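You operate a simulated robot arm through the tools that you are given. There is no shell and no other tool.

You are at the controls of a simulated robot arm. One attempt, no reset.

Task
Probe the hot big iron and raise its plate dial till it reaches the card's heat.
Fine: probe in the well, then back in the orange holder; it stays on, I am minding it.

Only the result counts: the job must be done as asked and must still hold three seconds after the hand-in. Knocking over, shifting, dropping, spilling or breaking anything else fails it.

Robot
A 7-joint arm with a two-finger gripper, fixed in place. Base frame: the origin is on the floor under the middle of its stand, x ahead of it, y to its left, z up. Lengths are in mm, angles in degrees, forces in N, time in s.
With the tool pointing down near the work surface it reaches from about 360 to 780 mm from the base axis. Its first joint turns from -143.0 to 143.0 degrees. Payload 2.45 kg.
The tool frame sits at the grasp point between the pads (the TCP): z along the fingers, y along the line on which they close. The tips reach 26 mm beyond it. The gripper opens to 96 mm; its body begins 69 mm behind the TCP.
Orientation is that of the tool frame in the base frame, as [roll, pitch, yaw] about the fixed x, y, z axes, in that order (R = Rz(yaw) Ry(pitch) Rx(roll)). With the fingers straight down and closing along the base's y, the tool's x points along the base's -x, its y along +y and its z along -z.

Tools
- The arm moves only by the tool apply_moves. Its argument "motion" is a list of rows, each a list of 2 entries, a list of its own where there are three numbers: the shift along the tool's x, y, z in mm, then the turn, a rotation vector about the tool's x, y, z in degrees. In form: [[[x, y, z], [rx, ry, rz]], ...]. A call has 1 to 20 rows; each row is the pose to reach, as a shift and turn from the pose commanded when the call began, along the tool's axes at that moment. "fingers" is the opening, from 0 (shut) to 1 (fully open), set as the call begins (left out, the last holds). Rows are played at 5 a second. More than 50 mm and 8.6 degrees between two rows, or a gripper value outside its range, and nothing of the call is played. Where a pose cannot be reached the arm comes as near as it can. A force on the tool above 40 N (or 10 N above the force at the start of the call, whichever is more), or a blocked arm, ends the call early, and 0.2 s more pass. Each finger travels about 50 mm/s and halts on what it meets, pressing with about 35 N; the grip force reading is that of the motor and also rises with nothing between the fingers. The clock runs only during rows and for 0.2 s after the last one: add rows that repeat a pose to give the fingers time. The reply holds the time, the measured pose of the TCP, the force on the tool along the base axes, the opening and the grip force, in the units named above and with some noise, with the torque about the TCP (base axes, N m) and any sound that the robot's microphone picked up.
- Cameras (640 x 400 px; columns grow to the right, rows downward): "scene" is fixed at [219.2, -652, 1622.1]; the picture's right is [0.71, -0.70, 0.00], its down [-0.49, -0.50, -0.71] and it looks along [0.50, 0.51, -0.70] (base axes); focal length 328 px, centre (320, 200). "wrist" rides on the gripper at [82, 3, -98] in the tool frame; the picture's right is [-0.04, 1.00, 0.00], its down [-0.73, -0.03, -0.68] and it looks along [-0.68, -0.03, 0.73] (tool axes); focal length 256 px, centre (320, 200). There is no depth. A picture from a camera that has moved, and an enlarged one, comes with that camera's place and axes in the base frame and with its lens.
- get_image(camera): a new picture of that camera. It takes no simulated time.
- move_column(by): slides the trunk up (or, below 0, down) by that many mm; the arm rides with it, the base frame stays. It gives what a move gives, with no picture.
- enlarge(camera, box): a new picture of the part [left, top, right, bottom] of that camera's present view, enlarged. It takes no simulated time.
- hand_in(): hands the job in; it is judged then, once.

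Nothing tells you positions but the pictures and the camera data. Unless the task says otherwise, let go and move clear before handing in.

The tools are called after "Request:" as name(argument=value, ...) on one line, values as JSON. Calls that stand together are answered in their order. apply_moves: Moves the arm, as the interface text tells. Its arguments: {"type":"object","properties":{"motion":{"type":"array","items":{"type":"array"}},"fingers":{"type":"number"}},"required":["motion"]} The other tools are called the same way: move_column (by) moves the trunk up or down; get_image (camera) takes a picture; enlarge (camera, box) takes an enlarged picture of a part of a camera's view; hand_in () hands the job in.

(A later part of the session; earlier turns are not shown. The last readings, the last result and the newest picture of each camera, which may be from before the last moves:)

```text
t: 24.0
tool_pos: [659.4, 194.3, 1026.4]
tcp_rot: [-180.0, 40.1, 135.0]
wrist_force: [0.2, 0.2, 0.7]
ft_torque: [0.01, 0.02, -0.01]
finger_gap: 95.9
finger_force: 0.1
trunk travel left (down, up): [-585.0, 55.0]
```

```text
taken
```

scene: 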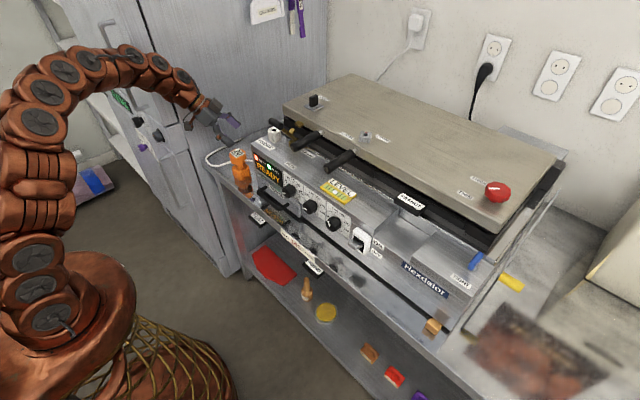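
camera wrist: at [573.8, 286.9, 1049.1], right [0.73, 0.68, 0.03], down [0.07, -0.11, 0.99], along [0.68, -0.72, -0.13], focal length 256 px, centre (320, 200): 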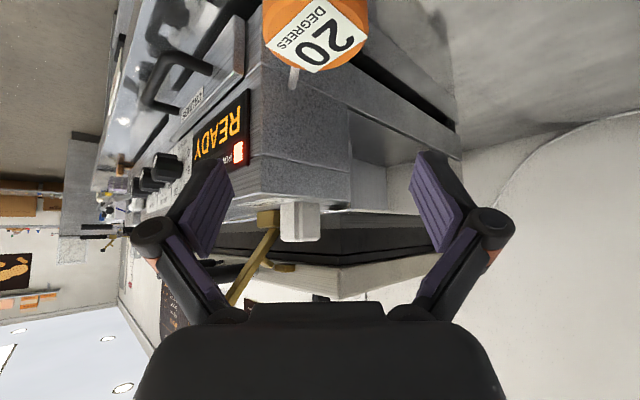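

Leaning works here. Before gripping, I'll test that this leaned pose reaches above the well (738, 81, 1170), rotating the lean to point back at the robot.

Request:
apply_moves(motion=[[[-23, 0, -27.4], [0, 0, 0]], [[-46, 0, -54.8], [0, 0, 0]], [[-69, 0, -82.2], [0, 0, 0]], [[-92, 0, -109.5], [0, 0, 0]], [[-109.3, -4.2, -95], [-4.8, 0, -5.75]], [[-126.6, -8.4, -80.5], [-9.6, 0, -11.5]], [[-143.9, -12.6, -66], [-14.5, 0, -17.25]], [[-161.1, -16.8, -51.4], [-19.3, 0, -23]], [[-178.4, -21, -36.9], [-24.1, 0, -28.75]], [[-195.7, -25.1, -22.4], [-28.9, 0, -34.5]], [[-195.7, -25.1, -22.4], [-28.9, 0, -34.5]]])

Request:
get_image(camera="wrist")

Request:
enlarge(camera="scene", box=[220, 60, 348, 170])

```text
t: 26.4
tool_pos: [738.0, 80.6, 1170.1]
tcp_rot: [-179.9, 40.0, -179.8]
wrist_force: [0.5, -0.8, 0.8]
ft_torque: [-0.04, 0.01, 0.01]
finger_gap: 95.9
finger_force: 0.0
trunk travel left (down, up): [-585.0, 55.0]
```

```text
taken
camera wrist: at [612.5, 84.7, 1192.0], right [0.03, 1.0, 0.02], down [0.13, -0.03, 0.99], along [0.99, -0.03, -0.13], focal length 256 px, centre (320, 200)
```

wrist: 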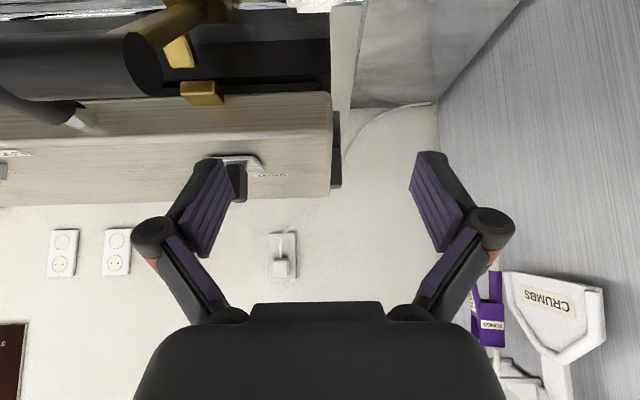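

```text
3.64 times, centred on (284, 115) of scene
camera zoom: at [219.2, -652.0, 1622.1], right [0.71, -0.7, 0.0], down [-0.49, -0.5, -0.71], along [0.5, 0.51, -0.7], focal length 1194 px, centre (451, 509)
```

zoom: 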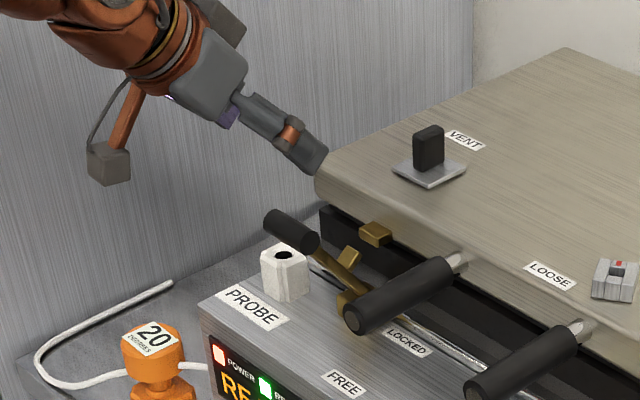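

The leaned pose reaches the well with clear margins to the lid and lever. I'll go back over the probe with the gripper open and check alignment before descending.

Request:
apply_moves(motion=[[[10, 18.9, -8.4], [4.8, 0, 5.75]], [[19.9, 37.8, -16.7], [9.6, 0, 11.5]], [[29.9, 56.8, -25.1], [14.5, 0, 17.25]], [[39.9, 75.7, -33.5], [19.3, 0, 23]], [[49.8, 94.6, -41.8], [24.1, 0, 28.75]], [[59.8, 113.5, -50.2], [28.9, 0, 34.5]], [[82.8, 113.5, -22.8], [28.9, 0, 34.5]], [[105.7, 113.5, 4.6], [28.9, 0, 34.5]], [[128.7, 113.5, 32], [28.9, 0, 34.5]], [[151.7, 113.5, 59.3], [28.9, 0, 34.5]], [[171, 113.5, 82.3], [28.9, 0, 34.5]], [[171, 113.5, 82.3], [28.9, 0, 34.5]]])

Request:
get_image(camera="wrist")

Request:
enlarge(camera="scene", box=[196, 100, 276, 190])

```text
t: 29.0
tool_pos: [659.0, 195.6, 997.2]
tcp_rot: [179.9, 40.0, 134.9]
wrist_force: [-1.2, -0.4, 0.0]
ft_torque: [-0.01, -0.03, 0.0]
finger_gap: 96.1
finger_force: 0.0
trunk travel left (down, up): [-585.0, 55.0]
```

```text
taken
camera wrist: at [573.5, 288.1, 1019.4], right [0.73, 0.69, 0.03], down [0.07, -0.11, 0.99], along [0.68, -0.72, -0.13], focal length 256 px, centre (320, 200)
```

wrist: 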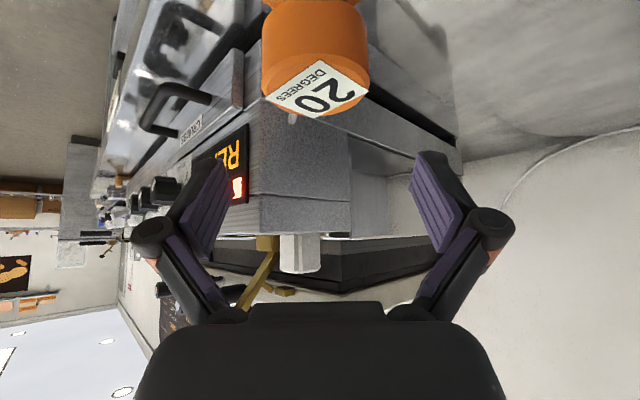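

```text
4.44 times, centred on (236, 145) of scene
camera zoom: at [219.2, -652.0, 1622.1], right [0.71, -0.7, 0.0], down [-0.49, -0.5, -0.71], along [0.5, 0.51, -0.7], focal length 1460 px, centre (693, 444)
```

zoom: 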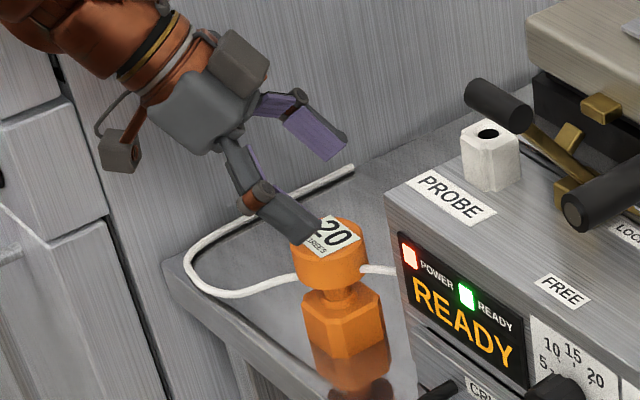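

The cap is centred between the open fingers to about 1 mm. Descending vertically the last 69 mm to grip height, then closing.

Request:
apply_moves(motion=[[[12, -0.5, 14.3], [0, 0, 0]], [[22, -1, 26.2], [0, 0, 0]], [[31, -1, 37], [0, 0, 0]], [[38, -1, 45.3], [0, 0, 0]], [[44.4, -1, 52.9], [0, 0, 0]], [[44.4, -1, 52.9], [0, 0, 0]]])

Request:
get_image(camera="wrist")

Request:
enlarge(camera="scene", box=[196, 100, 276, 190])

```text
t: 30.4
tool_pos: [659.8, 194.0, 928.5]
tcp_rot: [-180.0, 40.1, 135.0]
wrist_force: [-0.3, 0.4, 0.0]
ft_torque: [-0.02, -0.02, -0.01]
finger_gap: 96.2
finger_force: 0.1
trunk travel left (down, up): [-585.0, 55.0]
```

```text
taken
camera wrist: at [573.6, 286.1, 949.8], right [0.73, 0.69, 0.03], down [0.07, -0.11, 0.99], along [0.68, -0.72, -0.13], focal length 256 px, centre (320, 200)
```

wrist: 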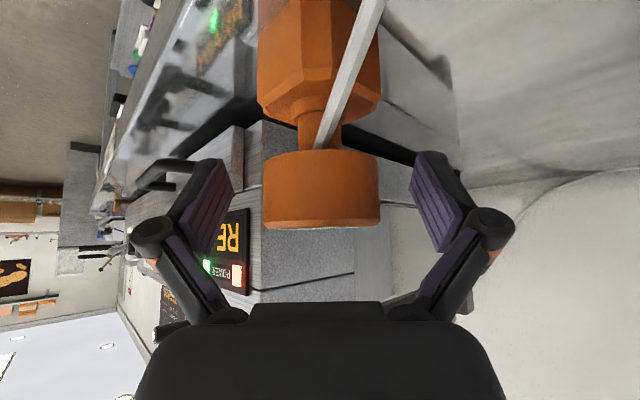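

```text
4.44 times, centred on (236, 145) of scene
camera zoom: at [219.2, -652.0, 1622.1], right [0.71, -0.7, 0.0], down [-0.49, -0.5, -0.71], along [0.5, 0.51, -0.7], focal length 1460 px, centre (693, 444)
```

zoom: 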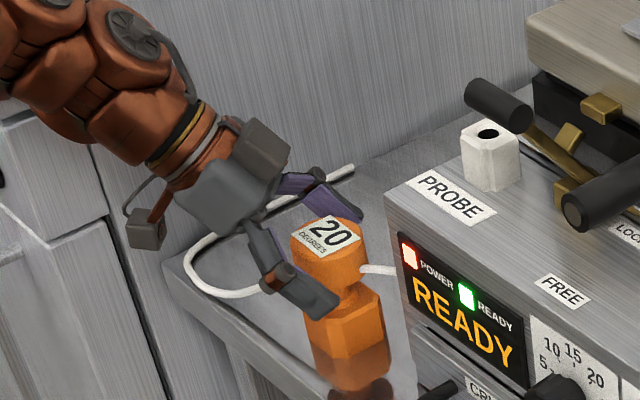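

The cap sits mid-pad, about 1 mm to the right. I'll centre that and close the fingers on it.

Request:
apply_moves(motion=[[[0, 0.9, 0], [0, 0, 0]], [[0, 0.9, 0], [0, 0, 0]]])

Request:
apply_moves(motion=[[[0, 0, 0], [0, 0, 0]], [[0, 0, 0], [0, 0, 0]], [[0, 0, 0], [0, 0, 0]], [[0, 0, 0], [0, 0, 0]], [[0, 0, 0], [0, 0, 0]]], fingers=0.3)

Request:
apply_moves(motion=[[[-2.6, 0, -3.1], [0, 0, 0]], [[-6.4, 0, -7.7], [0, 0, 0]], [[-12.9, 0, -15.3], [0, 0, 0]], [[-19.3, 0, -23], [0, 0, 0]], [[-29, 0, -34.5], [0, 0, 0]], [[-41.8, 0, -49.8], [0, 0, 0]], [[-57.9, 0, -68.9], [0, 0, 0]], [[-57.9, 0, -68.9], [0, 0, 0]]])

Request:
get_image(camera="wrist")

Request:
enlarge(camera="scene", box=[196, 100, 276, 190])

```text
t: 31.0
tool_pos: [659.4, 194.7, 927.3]
tcp_rot: [-180.0, 40.1, 135.1]
wrist_force: [-0.2, 0.3, -0.3]
ft_torque: [0.02, -0.03, -0.01]
finger_gap: 96.1
finger_force: 0.1
trunk travel left (down, up): [-585.0, 55.0]
```

```text
t: 32.2
tool_pos: [660.4, 195.1, 927.2]
tcp_rot: [-180.0, 40.0, 135.0]
wrist_force: [-1.1, 0.1, 2.8]
ft_torque: [0.03, 0.03, 0.02]
finger_gap: 53.9
finger_force: 34.5
trunk travel left (down, up): [-585.0, 55.0]
```

```text
t: 34.0
tool_pos: [658.6, 194.2, 1019.8]
tcp_rot: [-179.9, 40.0, 135.0]
wrist_force: [-0.1, -0.3, -0.9]
ft_torque: [0.0, 0.0, 0.04]
finger_gap: 54.0
finger_force: 35.1
trunk travel left (down, up): [-585.0, 55.0]
```

```text
taken
camera wrist: at [572.2, 287.9, 1040.8], right [0.73, 0.68, 0.02], down [0.07, -0.11, 0.99], along [0.68, -0.72, -0.13], focal length 256 px, centre (320, 200)
```

wrist: 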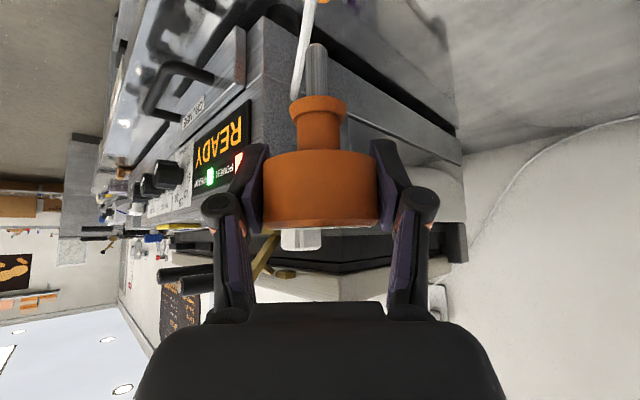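

```text
4.44 times, centred on (236, 145) of scene
camera zoom: at [219.2, -652.0, 1622.1], right [0.71, -0.7, 0.0], down [-0.49, -0.5, -0.71], along [0.5, 0.51, -0.7], focal length 1460 px, centre (693, 444)
```

zoom: 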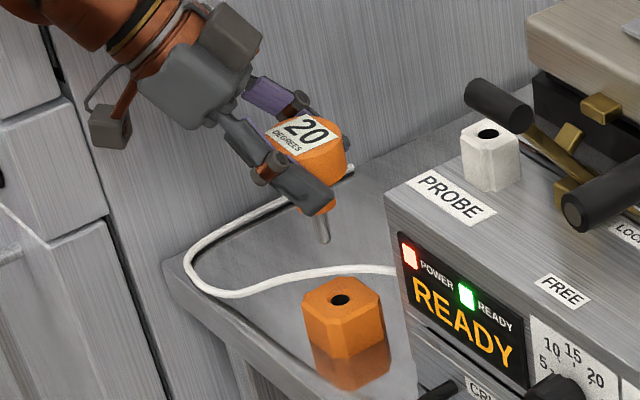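

The probe is held vertically with a 76 mm drop from TCP to stem tip and the flange 41 mm below TCP. I'll carry it up and over the well at (738, 81).

Request:
apply_moves(motion=[[[-24.1, 0, -28.7], [0, 0, 0]], [[-48.2, 0, -57.4], [0, 0, 0]], [[-72.3, 0, -86.2], [0, 0, 0]], [[-96.5, 0, -114.9], [0, 0, 0]], [[-113.8, -4.2, -100.3], [-4.8, 0, -5.75]], [[-131.2, -8.4, -85.8], [-9.6, 0, -11.5]], [[-148.5, -12.7, -71.2], [-14.5, 0, -17.25]], [[-165.9, -16.9, -56.6], [-19.3, 0, -23]], [[-183.2, -21.1, -42.1], [-24.1, 0, -28.75]], [[-200.6, -25.3, -27.5], [-28.9, 0, -34.5]], [[-200.6, -25.3, -27.5], [-28.9, 0, -34.5]], [[-200.6, -25.3, -27.5], [-28.9, 0, -34.5]]])

Request:
get_image(camera="wrist")

Request:
enlarge(camera="scene", box=[240, 80, 304, 150])

Request:
enlarge(camera="wrist", box=[260, 0, 380, 100])

```text
t: 36.6
tool_pos: [735.1, 82.4, 1167.5]
tcp_rot: [-180.0, 40.0, -179.9]
wrist_force: [-0.3, -0.4, -0.8]
ft_torque: [-0.01, 0.01, -0.04]
finger_gap: 54.0
finger_force: 34.9
trunk travel left (down, up): [-585.0, 55.0]
```

```text
taken
camera wrist: at [610.9, 85.7, 1189.7], right [0.03, 1.0, 0.03], down [0.13, -0.03, 0.99], along [0.99, -0.03, -0.13], focal length 256 px, centre (320, 200)
```

wrist: 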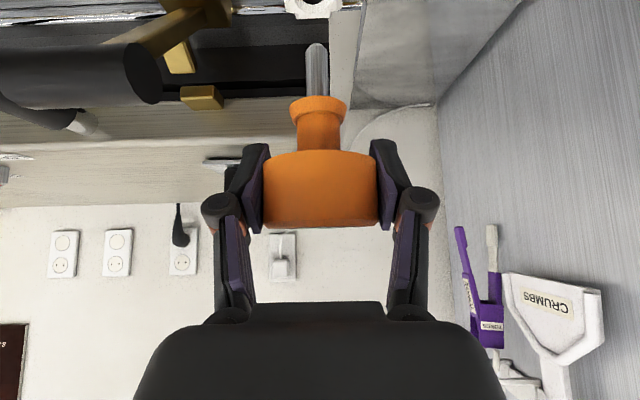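

```text
5.71 times, centred on (272, 115) of scene
camera zoom: at [219.2, -652.0, 1622.1], right [0.71, -0.7, 0.0], down [-0.49, -0.5, -0.71], along [0.5, 0.51, -0.7], focal length 1877 px, centre (594, 686)
```

zoom: 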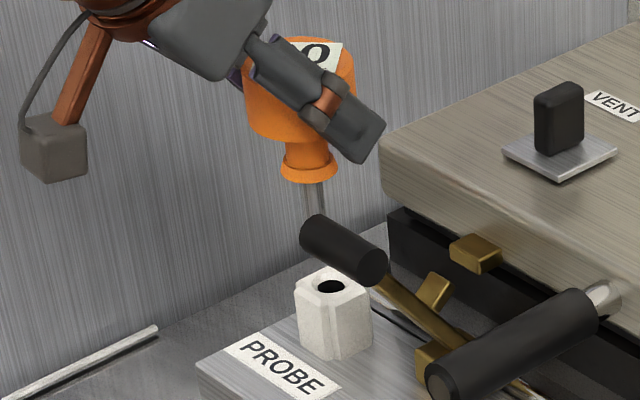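

```text
4.00 times, centred on (320, 50) of wrist
camera zoom: at [610.9, 85.7, 1189.7], right [0.03, 1.0, 0.03], down [0.13, -0.03, 0.99], along [0.99, -0.03, -0.13], focal length 1024 px, centre (320, 800)
```

zoom: 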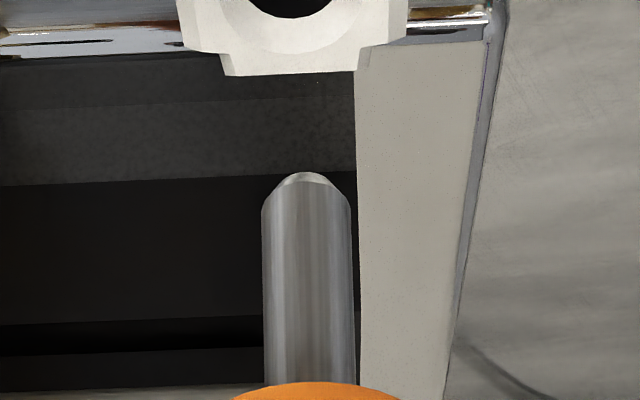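

The hole is about 2.7 mm farther in x and 1.5 mm to the right of the stem axis. I'll apply that correction and lower until the tip is about 10 mm above the well, then recheck.

Request:
apply_moves(motion=[[[-2.1, -1.5, 1.7], [0, 0, 0]], [[5, -1.5, 10.2], [0, 0, 0]], [[12.1, -1.5, 18.6], [0, 0, 0]], [[12.1, -1.5, 18.6], [0, 0, 0]], [[12.1, -1.5, 18.6], [0, 0, 0]]])

Request:
enlarge(camera="wrist", box=[260, 0, 380, 100])

Request:
enlarge(camera="scene", box=[250, 95, 298, 145])

```text
t: 37.8
tool_pos: [740.2, 79.7, 1144.1]
tcp_rot: [-179.9, 40.0, 180.0]
wrist_force: [-0.9, 0.2, -1.0]
ft_torque: [0.0, 0.0, -0.01]
finger_gap: 54.0
finger_force: 35.3
trunk travel left (down, up): [-585.0, 55.0]
```

```text
4.00 times, centred on (320, 50) of wrist
camera zoom: at [614.6, 83.4, 1167.0], right [0.03, 1.0, 0.03], down [0.13, -0.03, 0.99], along [0.99, -0.03, -0.13], focal length 1024 px, centre (320, 800)
```

zoom: 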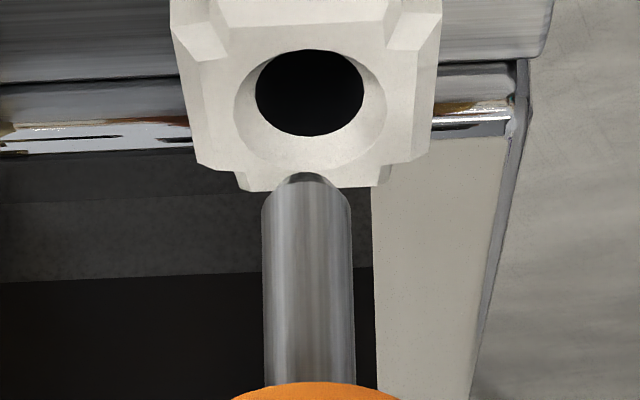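

```text
8.00 times, centred on (274, 120) of scene
camera zoom: at [219.2, -652.0, 1622.1], right [0.71, -0.7, 0.0], down [-0.49, -0.5, -0.71], along [0.5, 0.51, -0.7], focal length 2628 px, centre (688, 840)
```

zoom: 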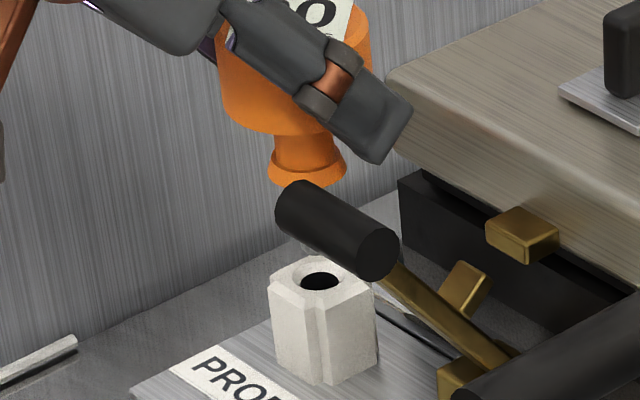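

The stem is laterally aligned and perhaps 2 mm too deep in x; the bore is about 15 mm with a wide chamfer against a 12 mm stem. I'll correct and lower slowly so the tip enters.

Request:
apply_moves(motion=[[[1.5, 0.3, -1.3], [0, 0, 0]], [[4.7, 0.3, 2.5], [0, 0, 0]], [[7.9, 0.3, 6.4], [0, 0, 0]], [[11.2, 0.3, 10.2], [0, 0, 0]], [[14.4, 0.3, 14], [0, 0, 0]], [[14.4, 0.3, 14], [0, 0, 0]]])

Request:
enlarge(camera="wrist", box=[260, 0, 380, 100])

Request:
enlarge(camera="scene", box=[250, 95, 298, 145])

```text
t: 39.2
tool_pos: [738.3, 78.5, 1125.8]
tcp_rot: [-180.0, 40.1, 180.0]
wrist_force: [1.5, 0.5, -0.5]
ft_torque: [-0.01, -0.2, -0.01]
finger_gap: 53.7
finger_force: 35.1
trunk travel left (down, up): [-585.0, 55.0]
```

```text
4.00 times, centred on (320, 50) of wrist
camera zoom: at [613.4, 82.8, 1148.1], right [0.03, 1.0, 0.03], down [0.12, -0.03, 0.99], along [0.99, -0.03, -0.13], focal length 1024 px, centre (320, 800)
```

zoom: 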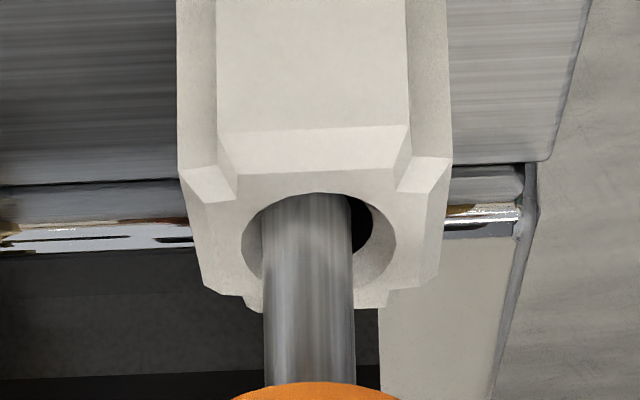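

```text
8.00 times, centred on (274, 120) of scene
camera zoom: at [219.2, -652.0, 1622.1], right [0.71, -0.7, 0.0], down [-0.49, -0.5, -0.71], along [0.5, 0.51, -0.7], focal length 2628 px, centre (688, 840)
```

zoom: 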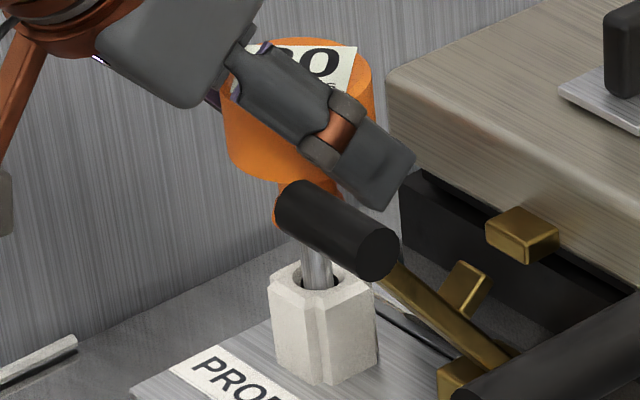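

The tip is in the bore, slightly biased toward -y and toward the robot (small torque). I'll correct by about +1.5 mm in y and +1.3 mm in x and check that the torque disappears.

Request:
apply_moves(motion=[[[-0.5, 0.8, 0.4], [0, 0, 0]], [[-1.0, 1.5, 0.84], [0, 0, 0]], [[-1.0, 1.5, 0.84], [0, 0, 0]]])

Request:
enlarge(camera="wrist", box=[260, 0, 380, 100])

```text
t: 40.0
tool_pos: [739.2, 80.7, 1125.8]
tcp_rot: [180.0, 40.0, -180.0]
wrist_force: [-0.5, -0.2, -0.9]
ft_torque: [0.01, 0.0, -0.01]
finger_gap: 54.0
finger_force: 35.4
trunk travel left (down, up): [-585.0, 55.0]
```

```text
4.00 times, centred on (320, 50) of wrist
camera zoom: at [614.1, 85.1, 1147.9], right [0.03, 1.0, 0.03], down [0.13, -0.03, 0.99], along [0.99, -0.03, -0.13], focal length 1024 px, centre (320, 800)
```

zoom: 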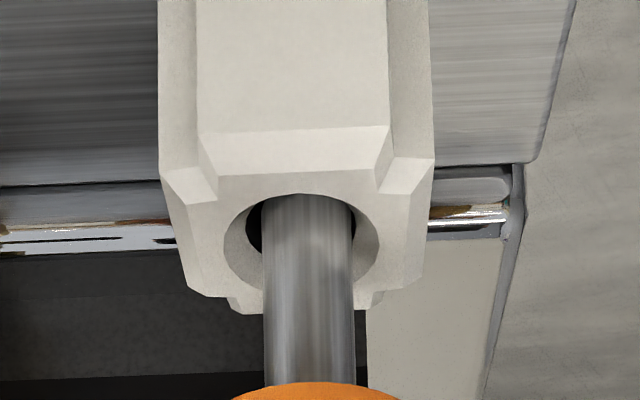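

Torque is gone and the stem is within 0.6 mm of centre. Lowering to seat the flange, watching force.

Request:
apply_moves(motion=[[[2.6, -0.6, 3.1], [0, 0, 0]], [[5.1, -0.6, 6.1], [0, 0, 0]], [[7.7, -0.6, 9.2], [0, 0, 0]], [[10.3, -0.6, 12.3], [0, 0, 0]], [[12.9, -0.6, 15.3], [0, 0, 0]], [[14.1, -0.6, 16.9], [0, 0, 0]], [[14.1, -0.6, 16.9], [0, 0, 0]]])

Request:
enlarge(camera="wrist", box=[260, 0, 380, 100])

Request:
enlarge(camera="scene", box=[250, 95, 298, 145])

```text
t: 41.6
tool_pos: [739.7, 80.3, 1103.8]
tcp_rot: [-179.9, 40.0, -179.9]
wrist_force: [-0.9, 0.9, -0.8]
ft_torque: [0.01, 0.0, -0.02]
finger_gap: 54.0
finger_force: 35.7
trunk travel left (down, up): [-585.0, 55.0]
```

```text
4.00 times, centred on (320, 50) of wrist
camera zoom: at [614.1, 84.2, 1126.7], right [0.03, 1.0, 0.03], down [0.13, -0.03, 0.99], along [0.99, -0.03, -0.13], focal length 1024 px, centre (320, 800)
```

zoom: 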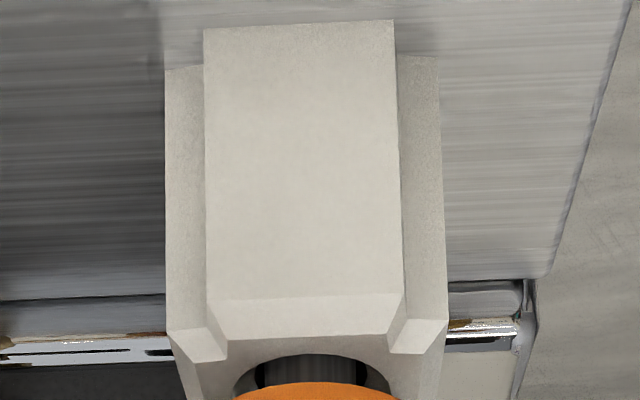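

```text
8.00 times, centred on (274, 120) of scene
camera zoom: at [219.2, -652.0, 1622.1], right [0.71, -0.7, 0.0], down [-0.49, -0.5, -0.71], along [0.5, 0.51, -0.7], focal length 2628 px, centre (688, 840)
```

zoom: 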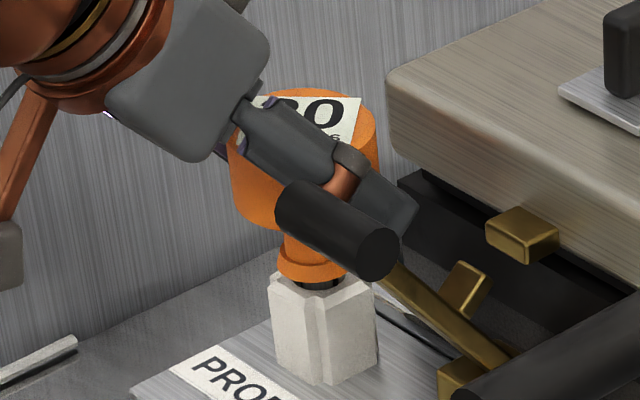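

A few millimetres remain. I'll ease down in small steps until I feel the flange seat.

Request:
apply_moves(motion=[[[0.64, 0, 0.77], [0, 0, 0]], [[1.29, 0, 1.53], [0, 0, 0]], [[1.93, 0, 2.3], [0, 0, 0]], [[2.25, 0, 2.68], [0, 0, 0]], [[2.25, 0, 2.68], [0, 0, 0]]])

Request:
enlarge(camera="scene", box=[258, 105, 290, 140])

Request:
enlarge(camera="wrist", box=[260, 0, 380, 100])

```text
t: 42.8
tool_pos: [739.8, 80.3, 1099.0]
tcp_rot: [-180.0, 40.0, -180.0]
wrist_force: [1.0, 0.3, -0.4]
ft_torque: [0.01, -0.04, -0.03]
finger_gap: 54.0
finger_force: 35.1
trunk travel left (down, up): [-585.0, 55.0]
```

```text
11.43 times, centred on (274, 122) of scene
camera zoom: at [219.2, -652.0, 1622.1], right [0.71, -0.7, 0.0], down [-0.49, -0.5, -0.71], along [0.5, 0.51, -0.7], focal length 3754 px, centre (846, 1086)
```

zoom: 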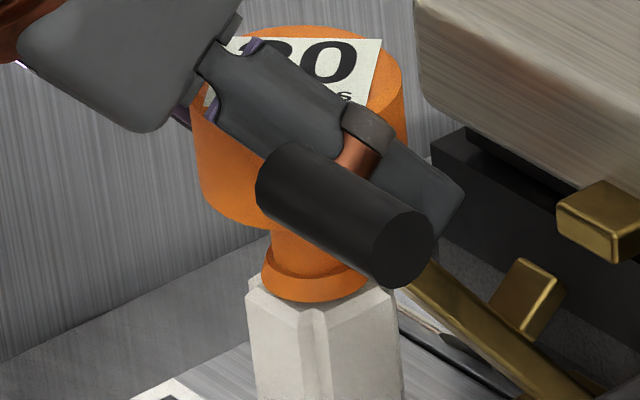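

```text
4.00 times, centred on (320, 50) of wrist
camera zoom: at [614.4, 84.0, 1122.6], right [0.03, 1.0, 0.03], down [0.13, -0.03, 0.99], along [0.99, -0.03, -0.13], focal length 1024 px, centre (320, 800)
```

zoom: 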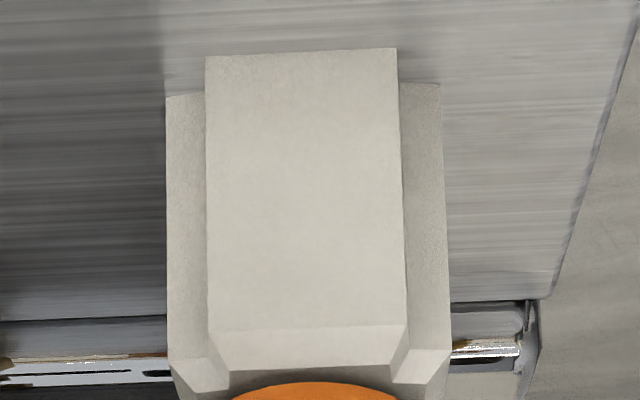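

Nearly seated, and the readout appears to be changing. Easing down a bit more until contact.

Request:
apply_moves(motion=[[[0.5, 0, 0.6], [0, 0, 0]], [[0.96, 0, 1.15], [0, 0, 0]], [[0.96, 0, 1.15], [0, 0, 0]], [[0.96, 0, 1.15], [0, 0, 0]]])

Request:
enlarge(camera="scene", box=[258, 105, 290, 140])

```text
t: 43.8
tool_pos: [739.9, 80.1, 1099.3]
tcp_rot: [-179.9, 40.0, -180.0]
wrist_force: [0.4, 0.0, -0.1]
ft_torque: [-0.02, 0.02, -0.01]
finger_gap: 53.8
finger_force: 34.7
trunk travel left (down, up): [-585.0, 55.0]
```

```text
11.43 times, centred on (274, 122) of scene
camera zoom: at [219.2, -652.0, 1622.1], right [0.71, -0.7, 0.0], down [-0.49, -0.5, -0.71], along [0.5, 0.51, -0.7], focal length 3754 px, centre (846, 1086)
```

zoom: 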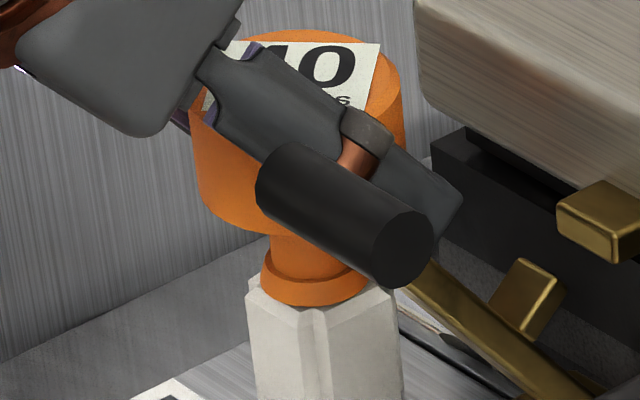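

The reading is climbing (about 40), so the probe is working in the well. I'll settle it another half-millimetre, open the fingers just enough, and rise straight up clear of the lever.

Request:
apply_moves(motion=[[[0.4, 0, 0.5], [0, 0, 0]], [[0.4, 0, 0.5], [0, 0, 0]]])

Request:
apply_moves(motion=[[[0, 0, 0], [0, 0, 0]], [[0, 0, 0], [0, 0, 0]], [[0, 0, 0], [0, 0, 0]]], fingers=0.72)

Request:
get_image(camera="wrist")

Request:
enlarge(camera="scene", box=[258, 105, 290, 140])

```text
t: 44.4
tool_pos: [740.4, 81.0, 1098.0]
tcp_rot: [180.0, 39.9, -179.8]
wrist_force: [0.0, -0.4, -1.0]
ft_torque: [0.0, 0.01, 0.05]
finger_gap: 54.1
finger_force: 35.1
trunk travel left (down, up): [-585.0, 55.0]
```

```text
t: 45.2
tool_pos: [739.0, 80.8, 1097.5]
tcp_rot: [180.0, 40.1, 180.0]
wrist_force: [-0.2, 1.0, -0.3]
ft_torque: [-0.01, 0.02, -0.01]
finger_gap: 68.9
finger_force: 0.0
trunk travel left (down, up): [-585.0, 55.0]
```

```text
taken
camera wrist: at [614.4, 84.6, 1120.5], right [0.03, 1.0, 0.03], down [0.13, -0.03, 0.99], along [0.99, -0.03, -0.13], focal length 256 px, centre (320, 200)
```

wrist: 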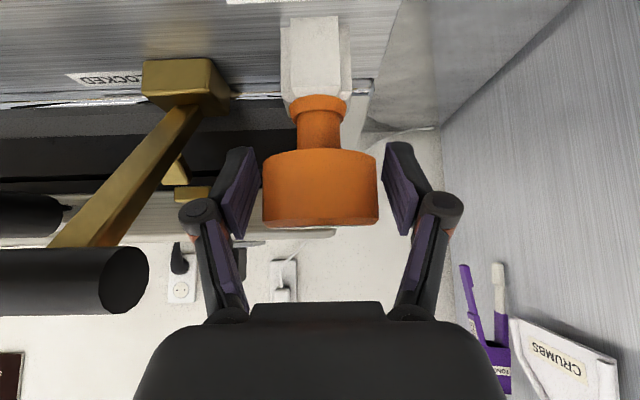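

```text
11.43 times, centred on (274, 122) of scene
camera zoom: at [219.2, -652.0, 1622.1], right [0.71, -0.7, 0.0], down [-0.49, -0.5, -0.71], along [0.5, 0.51, -0.7], focal length 3754 px, centre (846, 1086)
```

zoom: 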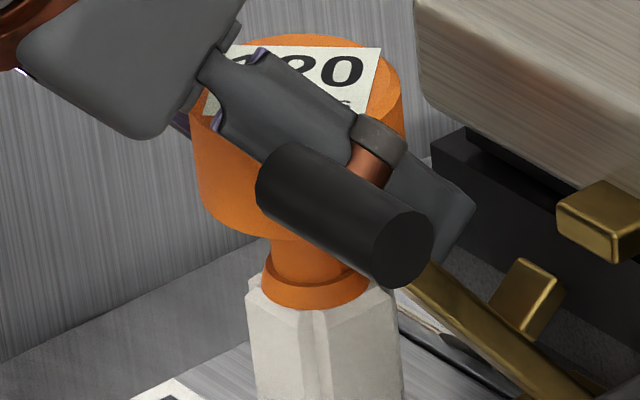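

The probe is released and standing in the well; the reading looks like it's around 120 already. Rising straight up and clear.

Request:
apply_moves(motion=[[[-6.4, 0, -7.7], [0, 0, 0]], [[-16.1, 0, -19.2], [0, 0, 0]], [[-29, 0, -34.5], [0, 0, 0]], [[-42, 0, -50], [0, 0, 0]], [[-58, 0, -69], [0, 0, 0]], [[-58, 0, -69], [0, 0, 0]]])

Request:
enlarge(camera="scene", box=[250, 95, 298, 145])

Request:
get_image(camera="scene")

```text
t: 46.6
tool_pos: [737.7, 79.9, 1187.8]
tcp_rot: [179.9, 39.9, -179.9]
wrist_force: [0.0, -0.3, 0.5]
ft_torque: [0.01, -0.02, 0.01]
finger_gap: 69.3
finger_force: 0.0
trunk travel left (down, up): [-585.0, 55.0]
```

```text
8.00 times, centred on (274, 120) of scene
camera zoom: at [219.2, -652.0, 1622.1], right [0.71, -0.7, 0.0], down [-0.49, -0.5, -0.71], along [0.5, 0.51, -0.7], focal length 2628 px, centre (688, 840)
```

zoom: 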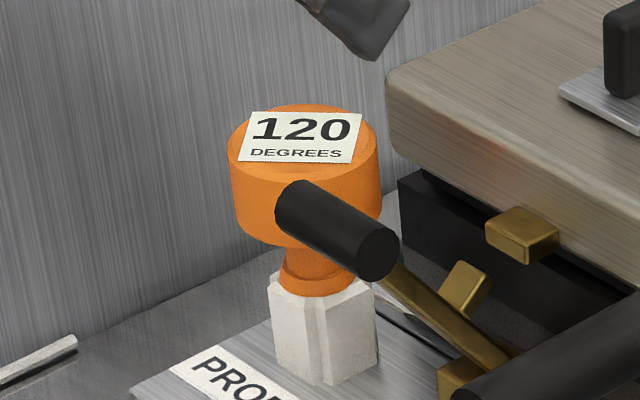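

```text
taken
```

scene: 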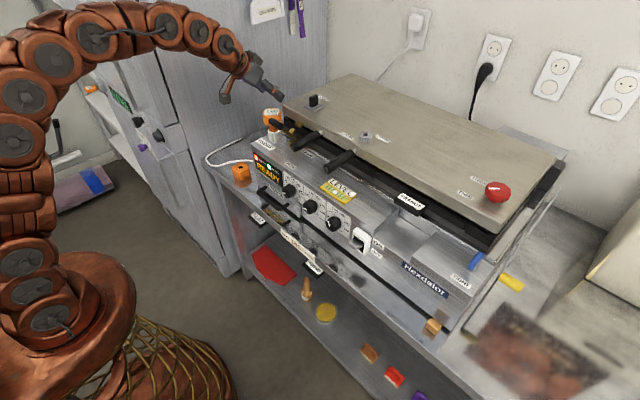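

The probe reads 120 in the well; the card wants 140. Now I'll retreat, swing over in front of the panel and look squarely at the PLATE dial.

Request:
apply_moves(motion=[[[34.5, 0, -28.9], [0, 0, 0]], [[69, 0, -57.9], [0, 0, 0]], [[103.4, 0, -86.8], [0, 0, 0]], [[137.9, 0, -115.7], [0, 0, 0]], [[137.9, -48.2, -115.7], [0, 0, 0]], [[137.9, -96.4, -115.7], [0, 0, 0]], [[137.9, -144.6, -115.7], [0, 0, 0]], [[137.9, -192.8, -115.7], [0, 0, 0]], [[137.9, -241, -115.7], [0, 0, 0]], [[137.9, -289.2, -115.7], [0, 0, 0]], [[137.9, -337.5, -115.7], [0, 0, 0]], [[172.7, -337.5, -86.1], [0, 0, 0]], [[207.4, -337.5, -56.5], [0, 0, 0]], [[242.2, -337.5, -27], [0, 0, 0]], [[277, -337.5, 2.6], [0, 0, 0]], [[311.7, -337.5, 32.2], [0, 0, 0]], [[311.7, -337.5, 32.2], [0, 0, 0]]])

Request:
get_image(camera="wrist")

Request:
enlarge(camera="wrist", box=[260, 140, 380, 240])

Request:
enlarge(camera="scene", box=[250, 95, 298, 145])

Request:
get_image(camera="scene")

```text
t: 50.2
tool_pos: [522.0, -257.5, 962.6]
tcp_rot: [180.0, 39.9, 180.0]
wrist_force: [-0.6, 0.3, -0.2]
ft_torque: [0.01, -0.02, -0.02]
finger_gap: 69.3
finger_force: 0.1
trunk travel left (down, up): [-585.0, 55.0]
```

```text
taken
camera wrist: at [397.6, -252.7, 985.3], right [0.03, 1.0, 0.03], down [0.13, -0.03, 0.99], along [0.99, -0.03, -0.13], focal length 256 px, centre (320, 200)
```

wrist: 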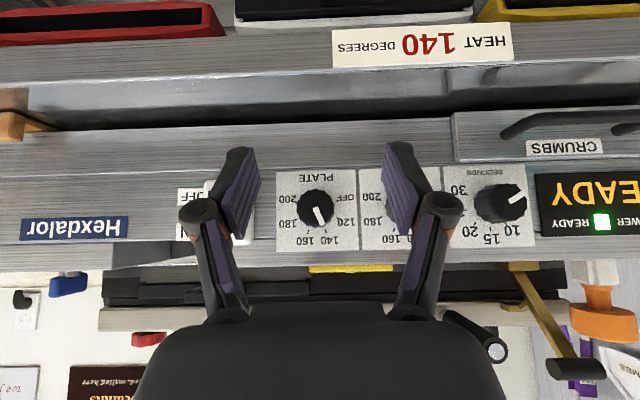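

```text
4.00 times, centred on (320, 190) of wrist
camera zoom: at [397.6, -252.7, 985.3], right [0.03, 1.0, 0.03], down [0.13, -0.03, 0.99], along [0.99, -0.03, -0.13], focal length 1024 px, centre (320, 240)
```

zoom: 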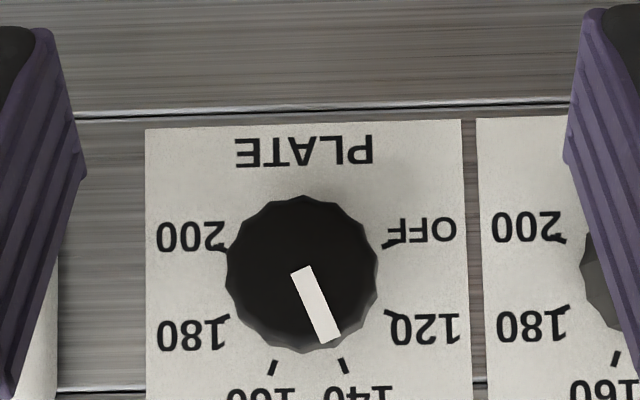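

```text
8.00 times, centred on (274, 120) of scene
camera zoom: at [219.2, -652.0, 1622.1], right [0.71, -0.7, 0.0], down [-0.49, -0.5, -0.71], along [0.5, 0.51, -0.7], focal length 2628 px, centre (688, 840)
```

zoom: 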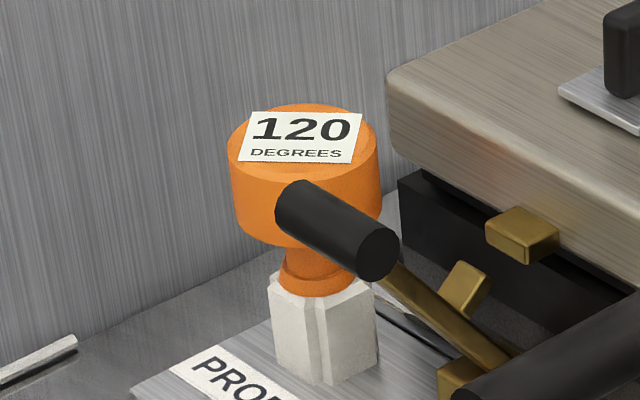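

```text
taken
```

scene: 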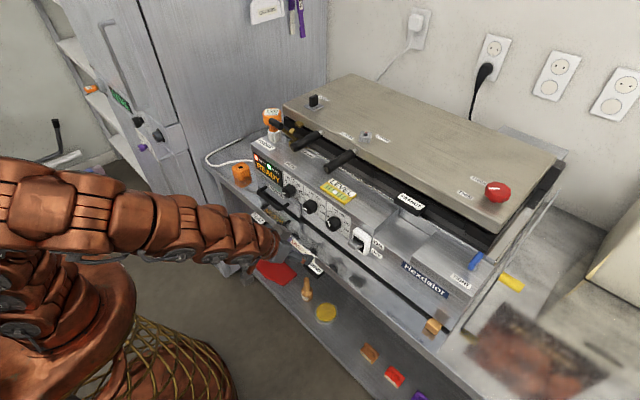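

The pointer sits at the 140 mark while the probe reads 120, so the dial runs about 20 low; about one mark more (160) should give 140. The knob axis is at about y -264.5, z 962, with its face at x 640. I'll level the tool to point straight at the panel while still standing back.

Request:
apply_moves(motion=[[[0, -1, 0], [0, -7.2, 0]], [[0, -2, 0], [0, -14.3, 0]], [[0, -3, 0], [0, -21.5, 0]], [[0, -4, 0], [0, -28.6, 0]], [[0, -5, 0], [0, -35.8, 0]], [[0, -6, 0], [0, -43, 0]], [[0, -7, 0], [0, -50, 0]], [[0, -7, 0], [0, -50, 0]]])

Request:
get_image(camera="wrist")

Request:
get_image(camera="scene")

Request:
enlarge(camera="scene", box=[250, 95, 298, 145])

```text
t: 52.0
tool_pos: [521.6, -265.7, 965.2]
tcp_rot: [-36.5, 89.9, -36.5]
wrist_force: [0.1, 0.1, -0.7]
ft_torque: [0.0, 0.02, -0.02]
finger_gap: 69.2
finger_force: 0.0
out of reach, approached as far as the arm can: row 5, 6
trunk travel left (down, up): [-585.0, 55.0]
```

```text
taken
camera wrist: at [424.1, -260.7, 882.2], right [0.0, 1.0, 0.04], down [-0.68, -0.03, 0.73], along [0.73, -0.03, 0.68], focal length 256 px, centre (320, 200)
```

wrist: 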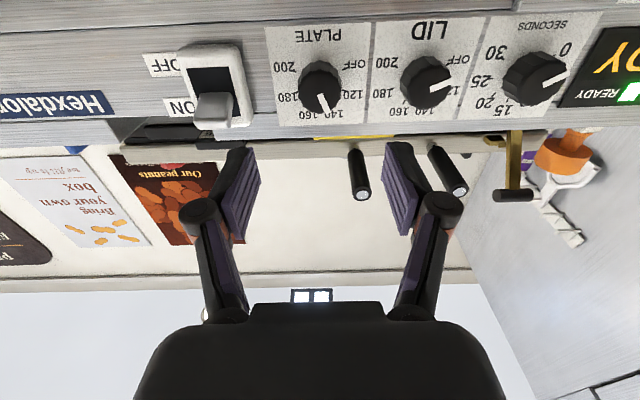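

```text
taken
```

scene: 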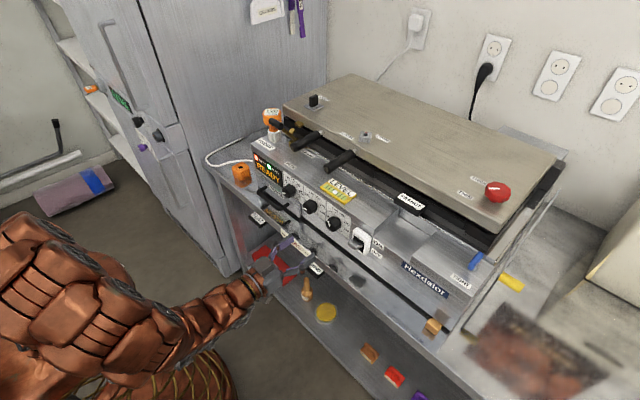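

```text
8.00 times, centred on (274, 120) of scene
camera zoom: at [219.2, -652.0, 1622.1], right [0.71, -0.7, 0.0], down [-0.49, -0.5, -0.71], along [0.5, 0.51, -0.7], focal length 2628 px, centre (688, 840)
```

zoom: 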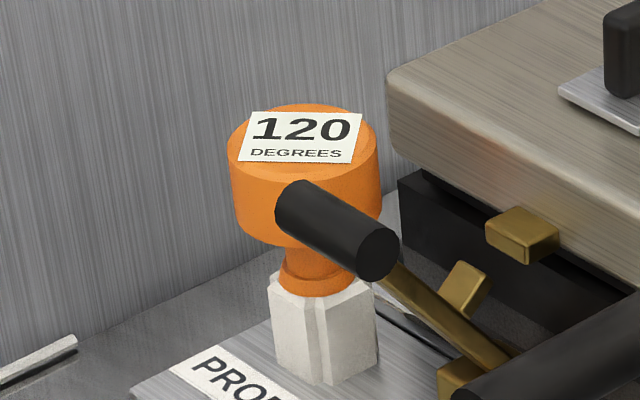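

The tool is now level, pointing at the panel, with the PLATE knob nearly on axis and the ON/OFF toggle well to the side. Zooming to refine the knob centre.

Request:
enlarge(camera="wrist", box=[260, 40, 380, 140])

Request:
enlarge(camera="scene", box=[240, 180, 400, 290])

```text
4.00 times, centred on (320, 90) of wrist
camera zoom: at [424.1, -260.7, 882.2], right [0.0, 1.0, 0.04], down [-0.68, -0.03, 0.73], along [0.73, -0.03, 0.68], focal length 1024 px, centre (320, 640)
```

zoom: 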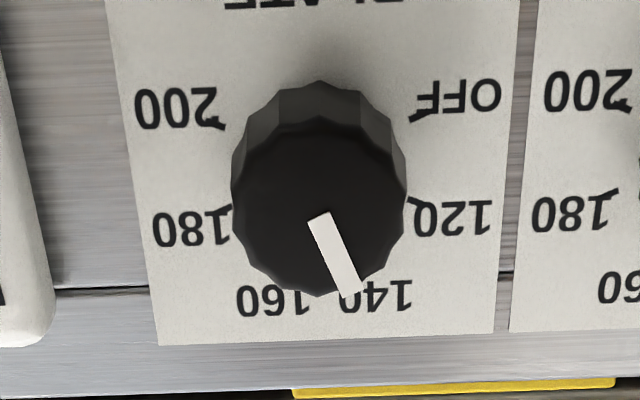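

```text
3.64 times, centred on (320, 235) of scene
camera zoom: at [219.2, -652.0, 1622.1], right [0.71, -0.7, 0.0], down [-0.49, -0.5, -0.71], along [0.5, 0.51, -0.7], focal length 1194 px, centre (320, 73)
```

zoom: 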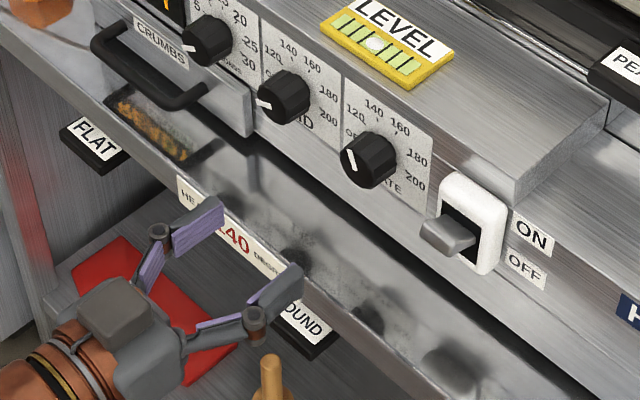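

The knob is on the tool axis laterally and about 2.6 mm low. Before gripping, I'll confirm that the wrist can roll +48° about its axis and back at this stand-off.

Request:
apply_moves(motion=[[[0, 0, 0], [0, 0, 8]], [[0, 0, 0], [0, 0, 16]], [[0, 0, 0], [0, 0, 24]], [[0, 0, 0], [0, 0, 32]], [[0, 0, 0], [0, 0, 40]], [[0, 0, 0], [0, 0, 48]], [[0, 0, 0], [0, 0, 56]], [[0, 0, 0], [0, 0, 56]]])

Request:
apply_moves(motion=[[[0, 0, 0], [0, 0, -8]], [[0, 0, 0], [0, 0, -16]], [[0, 0, 0], [0, 0, -24]], [[0, 0, 0], [0, 0, -32]], [[0, 0, 0], [0, 0, -40]], [[0, 0, 0], [0, 0, -48]], [[0, 0, 0], [0, 0, -56]], [[0, 0, 0], [0, 0, -56]]])

Request:
get_image(camera="scene")

```text
t: 53.8
tool_pos: [521.5, -265.3, 963.4]
tcp_rot: [90.0, 33.8, 89.9]
wrist_force: [0.9, 0.9, 0.2]
ft_torque: [0.04, -0.01, -0.04]
finger_gap: 69.1
finger_force: 0.0
trunk travel left (down, up): [-585.0, 55.0]
```

```text
t: 55.6
tool_pos: [522.3, -264.3, 963.6]
tcp_rot: [-99.8, 89.9, -99.7]
wrist_force: [0.1, 0.1, 1.9]
ft_torque: [0.01, -0.01, -0.01]
finger_gap: 69.1
finger_force: 0.0
trunk travel left (down, up): [-585.0, 55.0]
```

```text
taken
```

scene: 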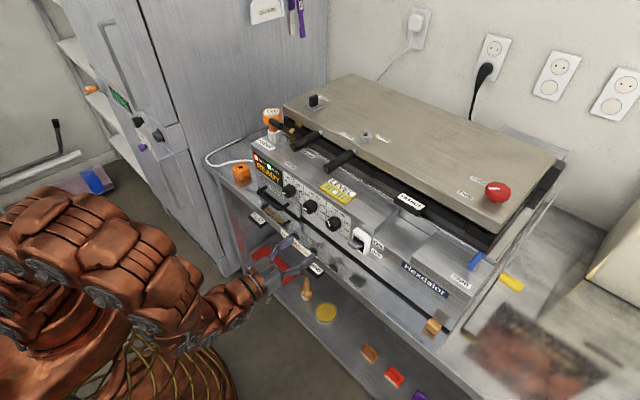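

Roll range is fine and the TCP holds position. Now approaching the knob straight in, to TCP x ≈ 635 with the fingers around it.

Request:
apply_moves(motion=[[[2, 0, 25], [0, 0, 0]], [[2, 0, 50], [0, 0, 0]], [[2, 0, 70], [0, 0, 0]], [[2, 0, 85], [0, 0, 0]], [[2, 0, 85], [0, 0, 0]]])

Request:
get_image(camera="wrist")

Request:
enlarge(camera="scene", box=[270, 180, 390, 270])

```text
t: 56.8
tool_pos: [606.5, -264.9, 961.1]
tcp_rot: [-15.6, 90.0, -15.6]
wrist_force: [-0.6, -0.6, -0.9]
ft_torque: [0.01, -0.01, 0.03]
finger_gap: 69.5
finger_force: 0.0
trunk travel left (down, up): [-585.0, 55.0]
```

```text
taken
camera wrist: at [509.1, -259.9, 879.6], right [0.0, 1.0, 0.04], down [-0.68, -0.03, 0.73], along [0.73, -0.03, 0.68], focal length 256 px, centre (320, 200)
```

wrist: 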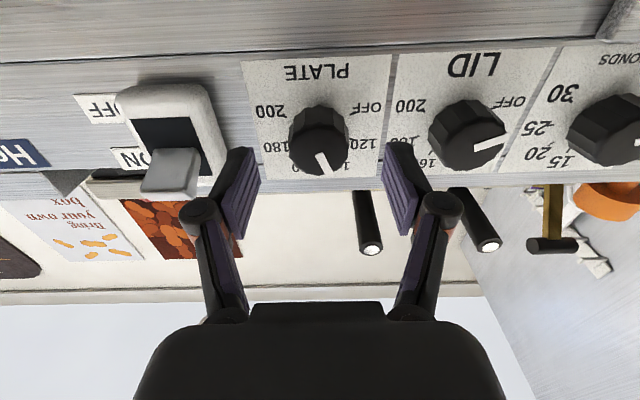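

```text
4.44 times, centred on (330, 225) of scene
camera zoom: at [219.2, -652.0, 1622.1], right [0.71, -0.7, 0.0], down [-0.49, -0.5, -0.71], along [0.5, 0.51, -0.7], focal length 1460 px, centre (276, 89)
```

zoom: 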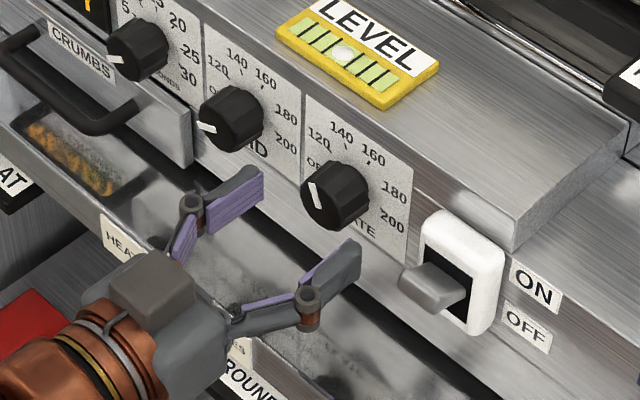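

The toggle stays about 20 mm clear of the fingers and the knob is centred. Advancing the last 28 mm.

Request:
apply_moves(motion=[[[0, 0, 10], [0, 0, 0]], [[0, 0, 20], [0, 0, 0]], [[0, 0, 28], [0, 0, 0]], [[0, 0, 28], [0, 0, 0]]])

Request:
get_image(camera="wrist")

Request:
enlarge(camera="scene", box=[270, 180, 390, 270])

```text
t: 57.8
tool_pos: [635.4, -264.3, 961.3]
tcp_rot: [-86.5, 89.9, -86.4]
wrist_force: [-0.1, -0.6, 0.4]
ft_torque: [0.02, 0.0, 0.0]
finger_gap: 68.9
finger_force: 0.0
trunk travel left (down, up): [-585.0, 55.0]
```

```text
taken
camera wrist: at [537.3, -260.3, 879.6], right [0.0, 1.0, 0.04], down [-0.68, -0.03, 0.73], along [0.73, -0.03, 0.68], focal length 256 px, centre (320, 200)
```

wrist: 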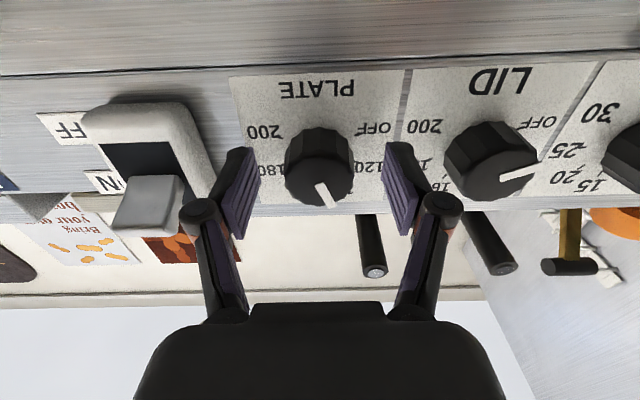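

```text
4.44 times, centred on (330, 225) of scene
camera zoom: at [219.2, -652.0, 1622.1], right [0.71, -0.7, 0.0], down [-0.49, -0.5, -0.71], along [0.5, 0.51, -0.7], focal length 1460 px, centre (276, 89)
```

zoom: 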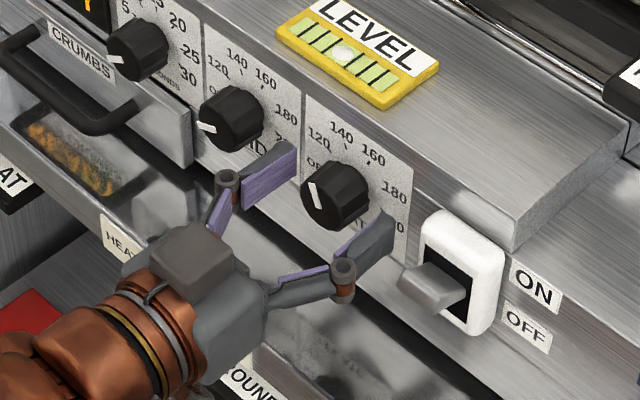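

The knob is between the pads. Closing on it.

Request:
apply_moves(motion=[[[0, 0, 0], [0, 0, 0]], [[0, 0, 0], [0, 0, 0]], [[0, 0, 0], [0, 0, 0]], [[0, 0, 0], [0, 0, 0]]], fingers=0.15)

Request:
enlarge(camera="wrist", box=[240, 110, 400, 230])

Request:
enlarge(camera="scene", box=[250, 95, 298, 145])

```text
t: 58.8
tool_pos: [634.7, -264.8, 962.0]
tcp_rot: [85.0, 90.0, 85.1]
wrist_force: [-0.6, -3.7, 0.8]
ft_torque: [0.03, 0.07, -0.21]
finger_gap: 37.5
finger_force: 44.9
trunk travel left (down, up): [-585.0, 55.0]
```

```text
3.33 times, centred on (320, 170) of wrist
camera zoom: at [537.1, -260.7, 879.5], right [0.0, 1.0, 0.04], down [-0.68, -0.03, 0.73], along [0.73, -0.03, 0.68], focal length 853 px, centre (320, 300)
```

zoom: 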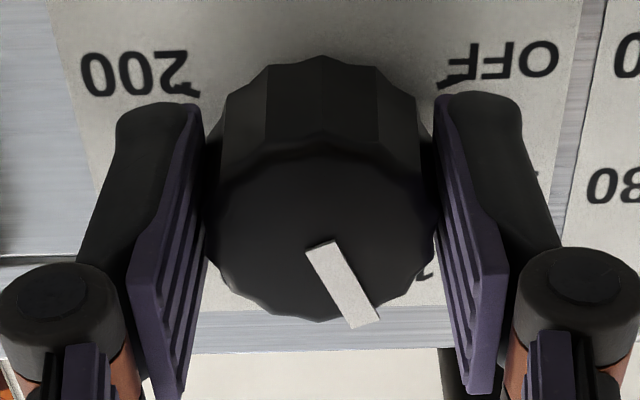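

```text
8.00 times, centred on (274, 120) of scene
camera zoom: at [219.2, -652.0, 1622.1], right [0.71, -0.7, 0.0], down [-0.49, -0.5, -0.71], along [0.5, 0.51, -0.7], focal length 2628 px, centre (688, 840)
```

zoom: 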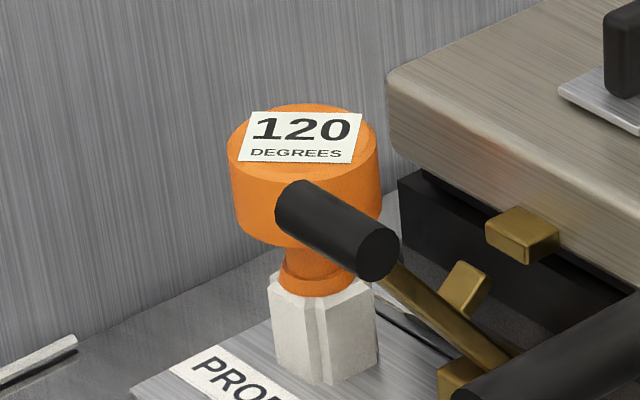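

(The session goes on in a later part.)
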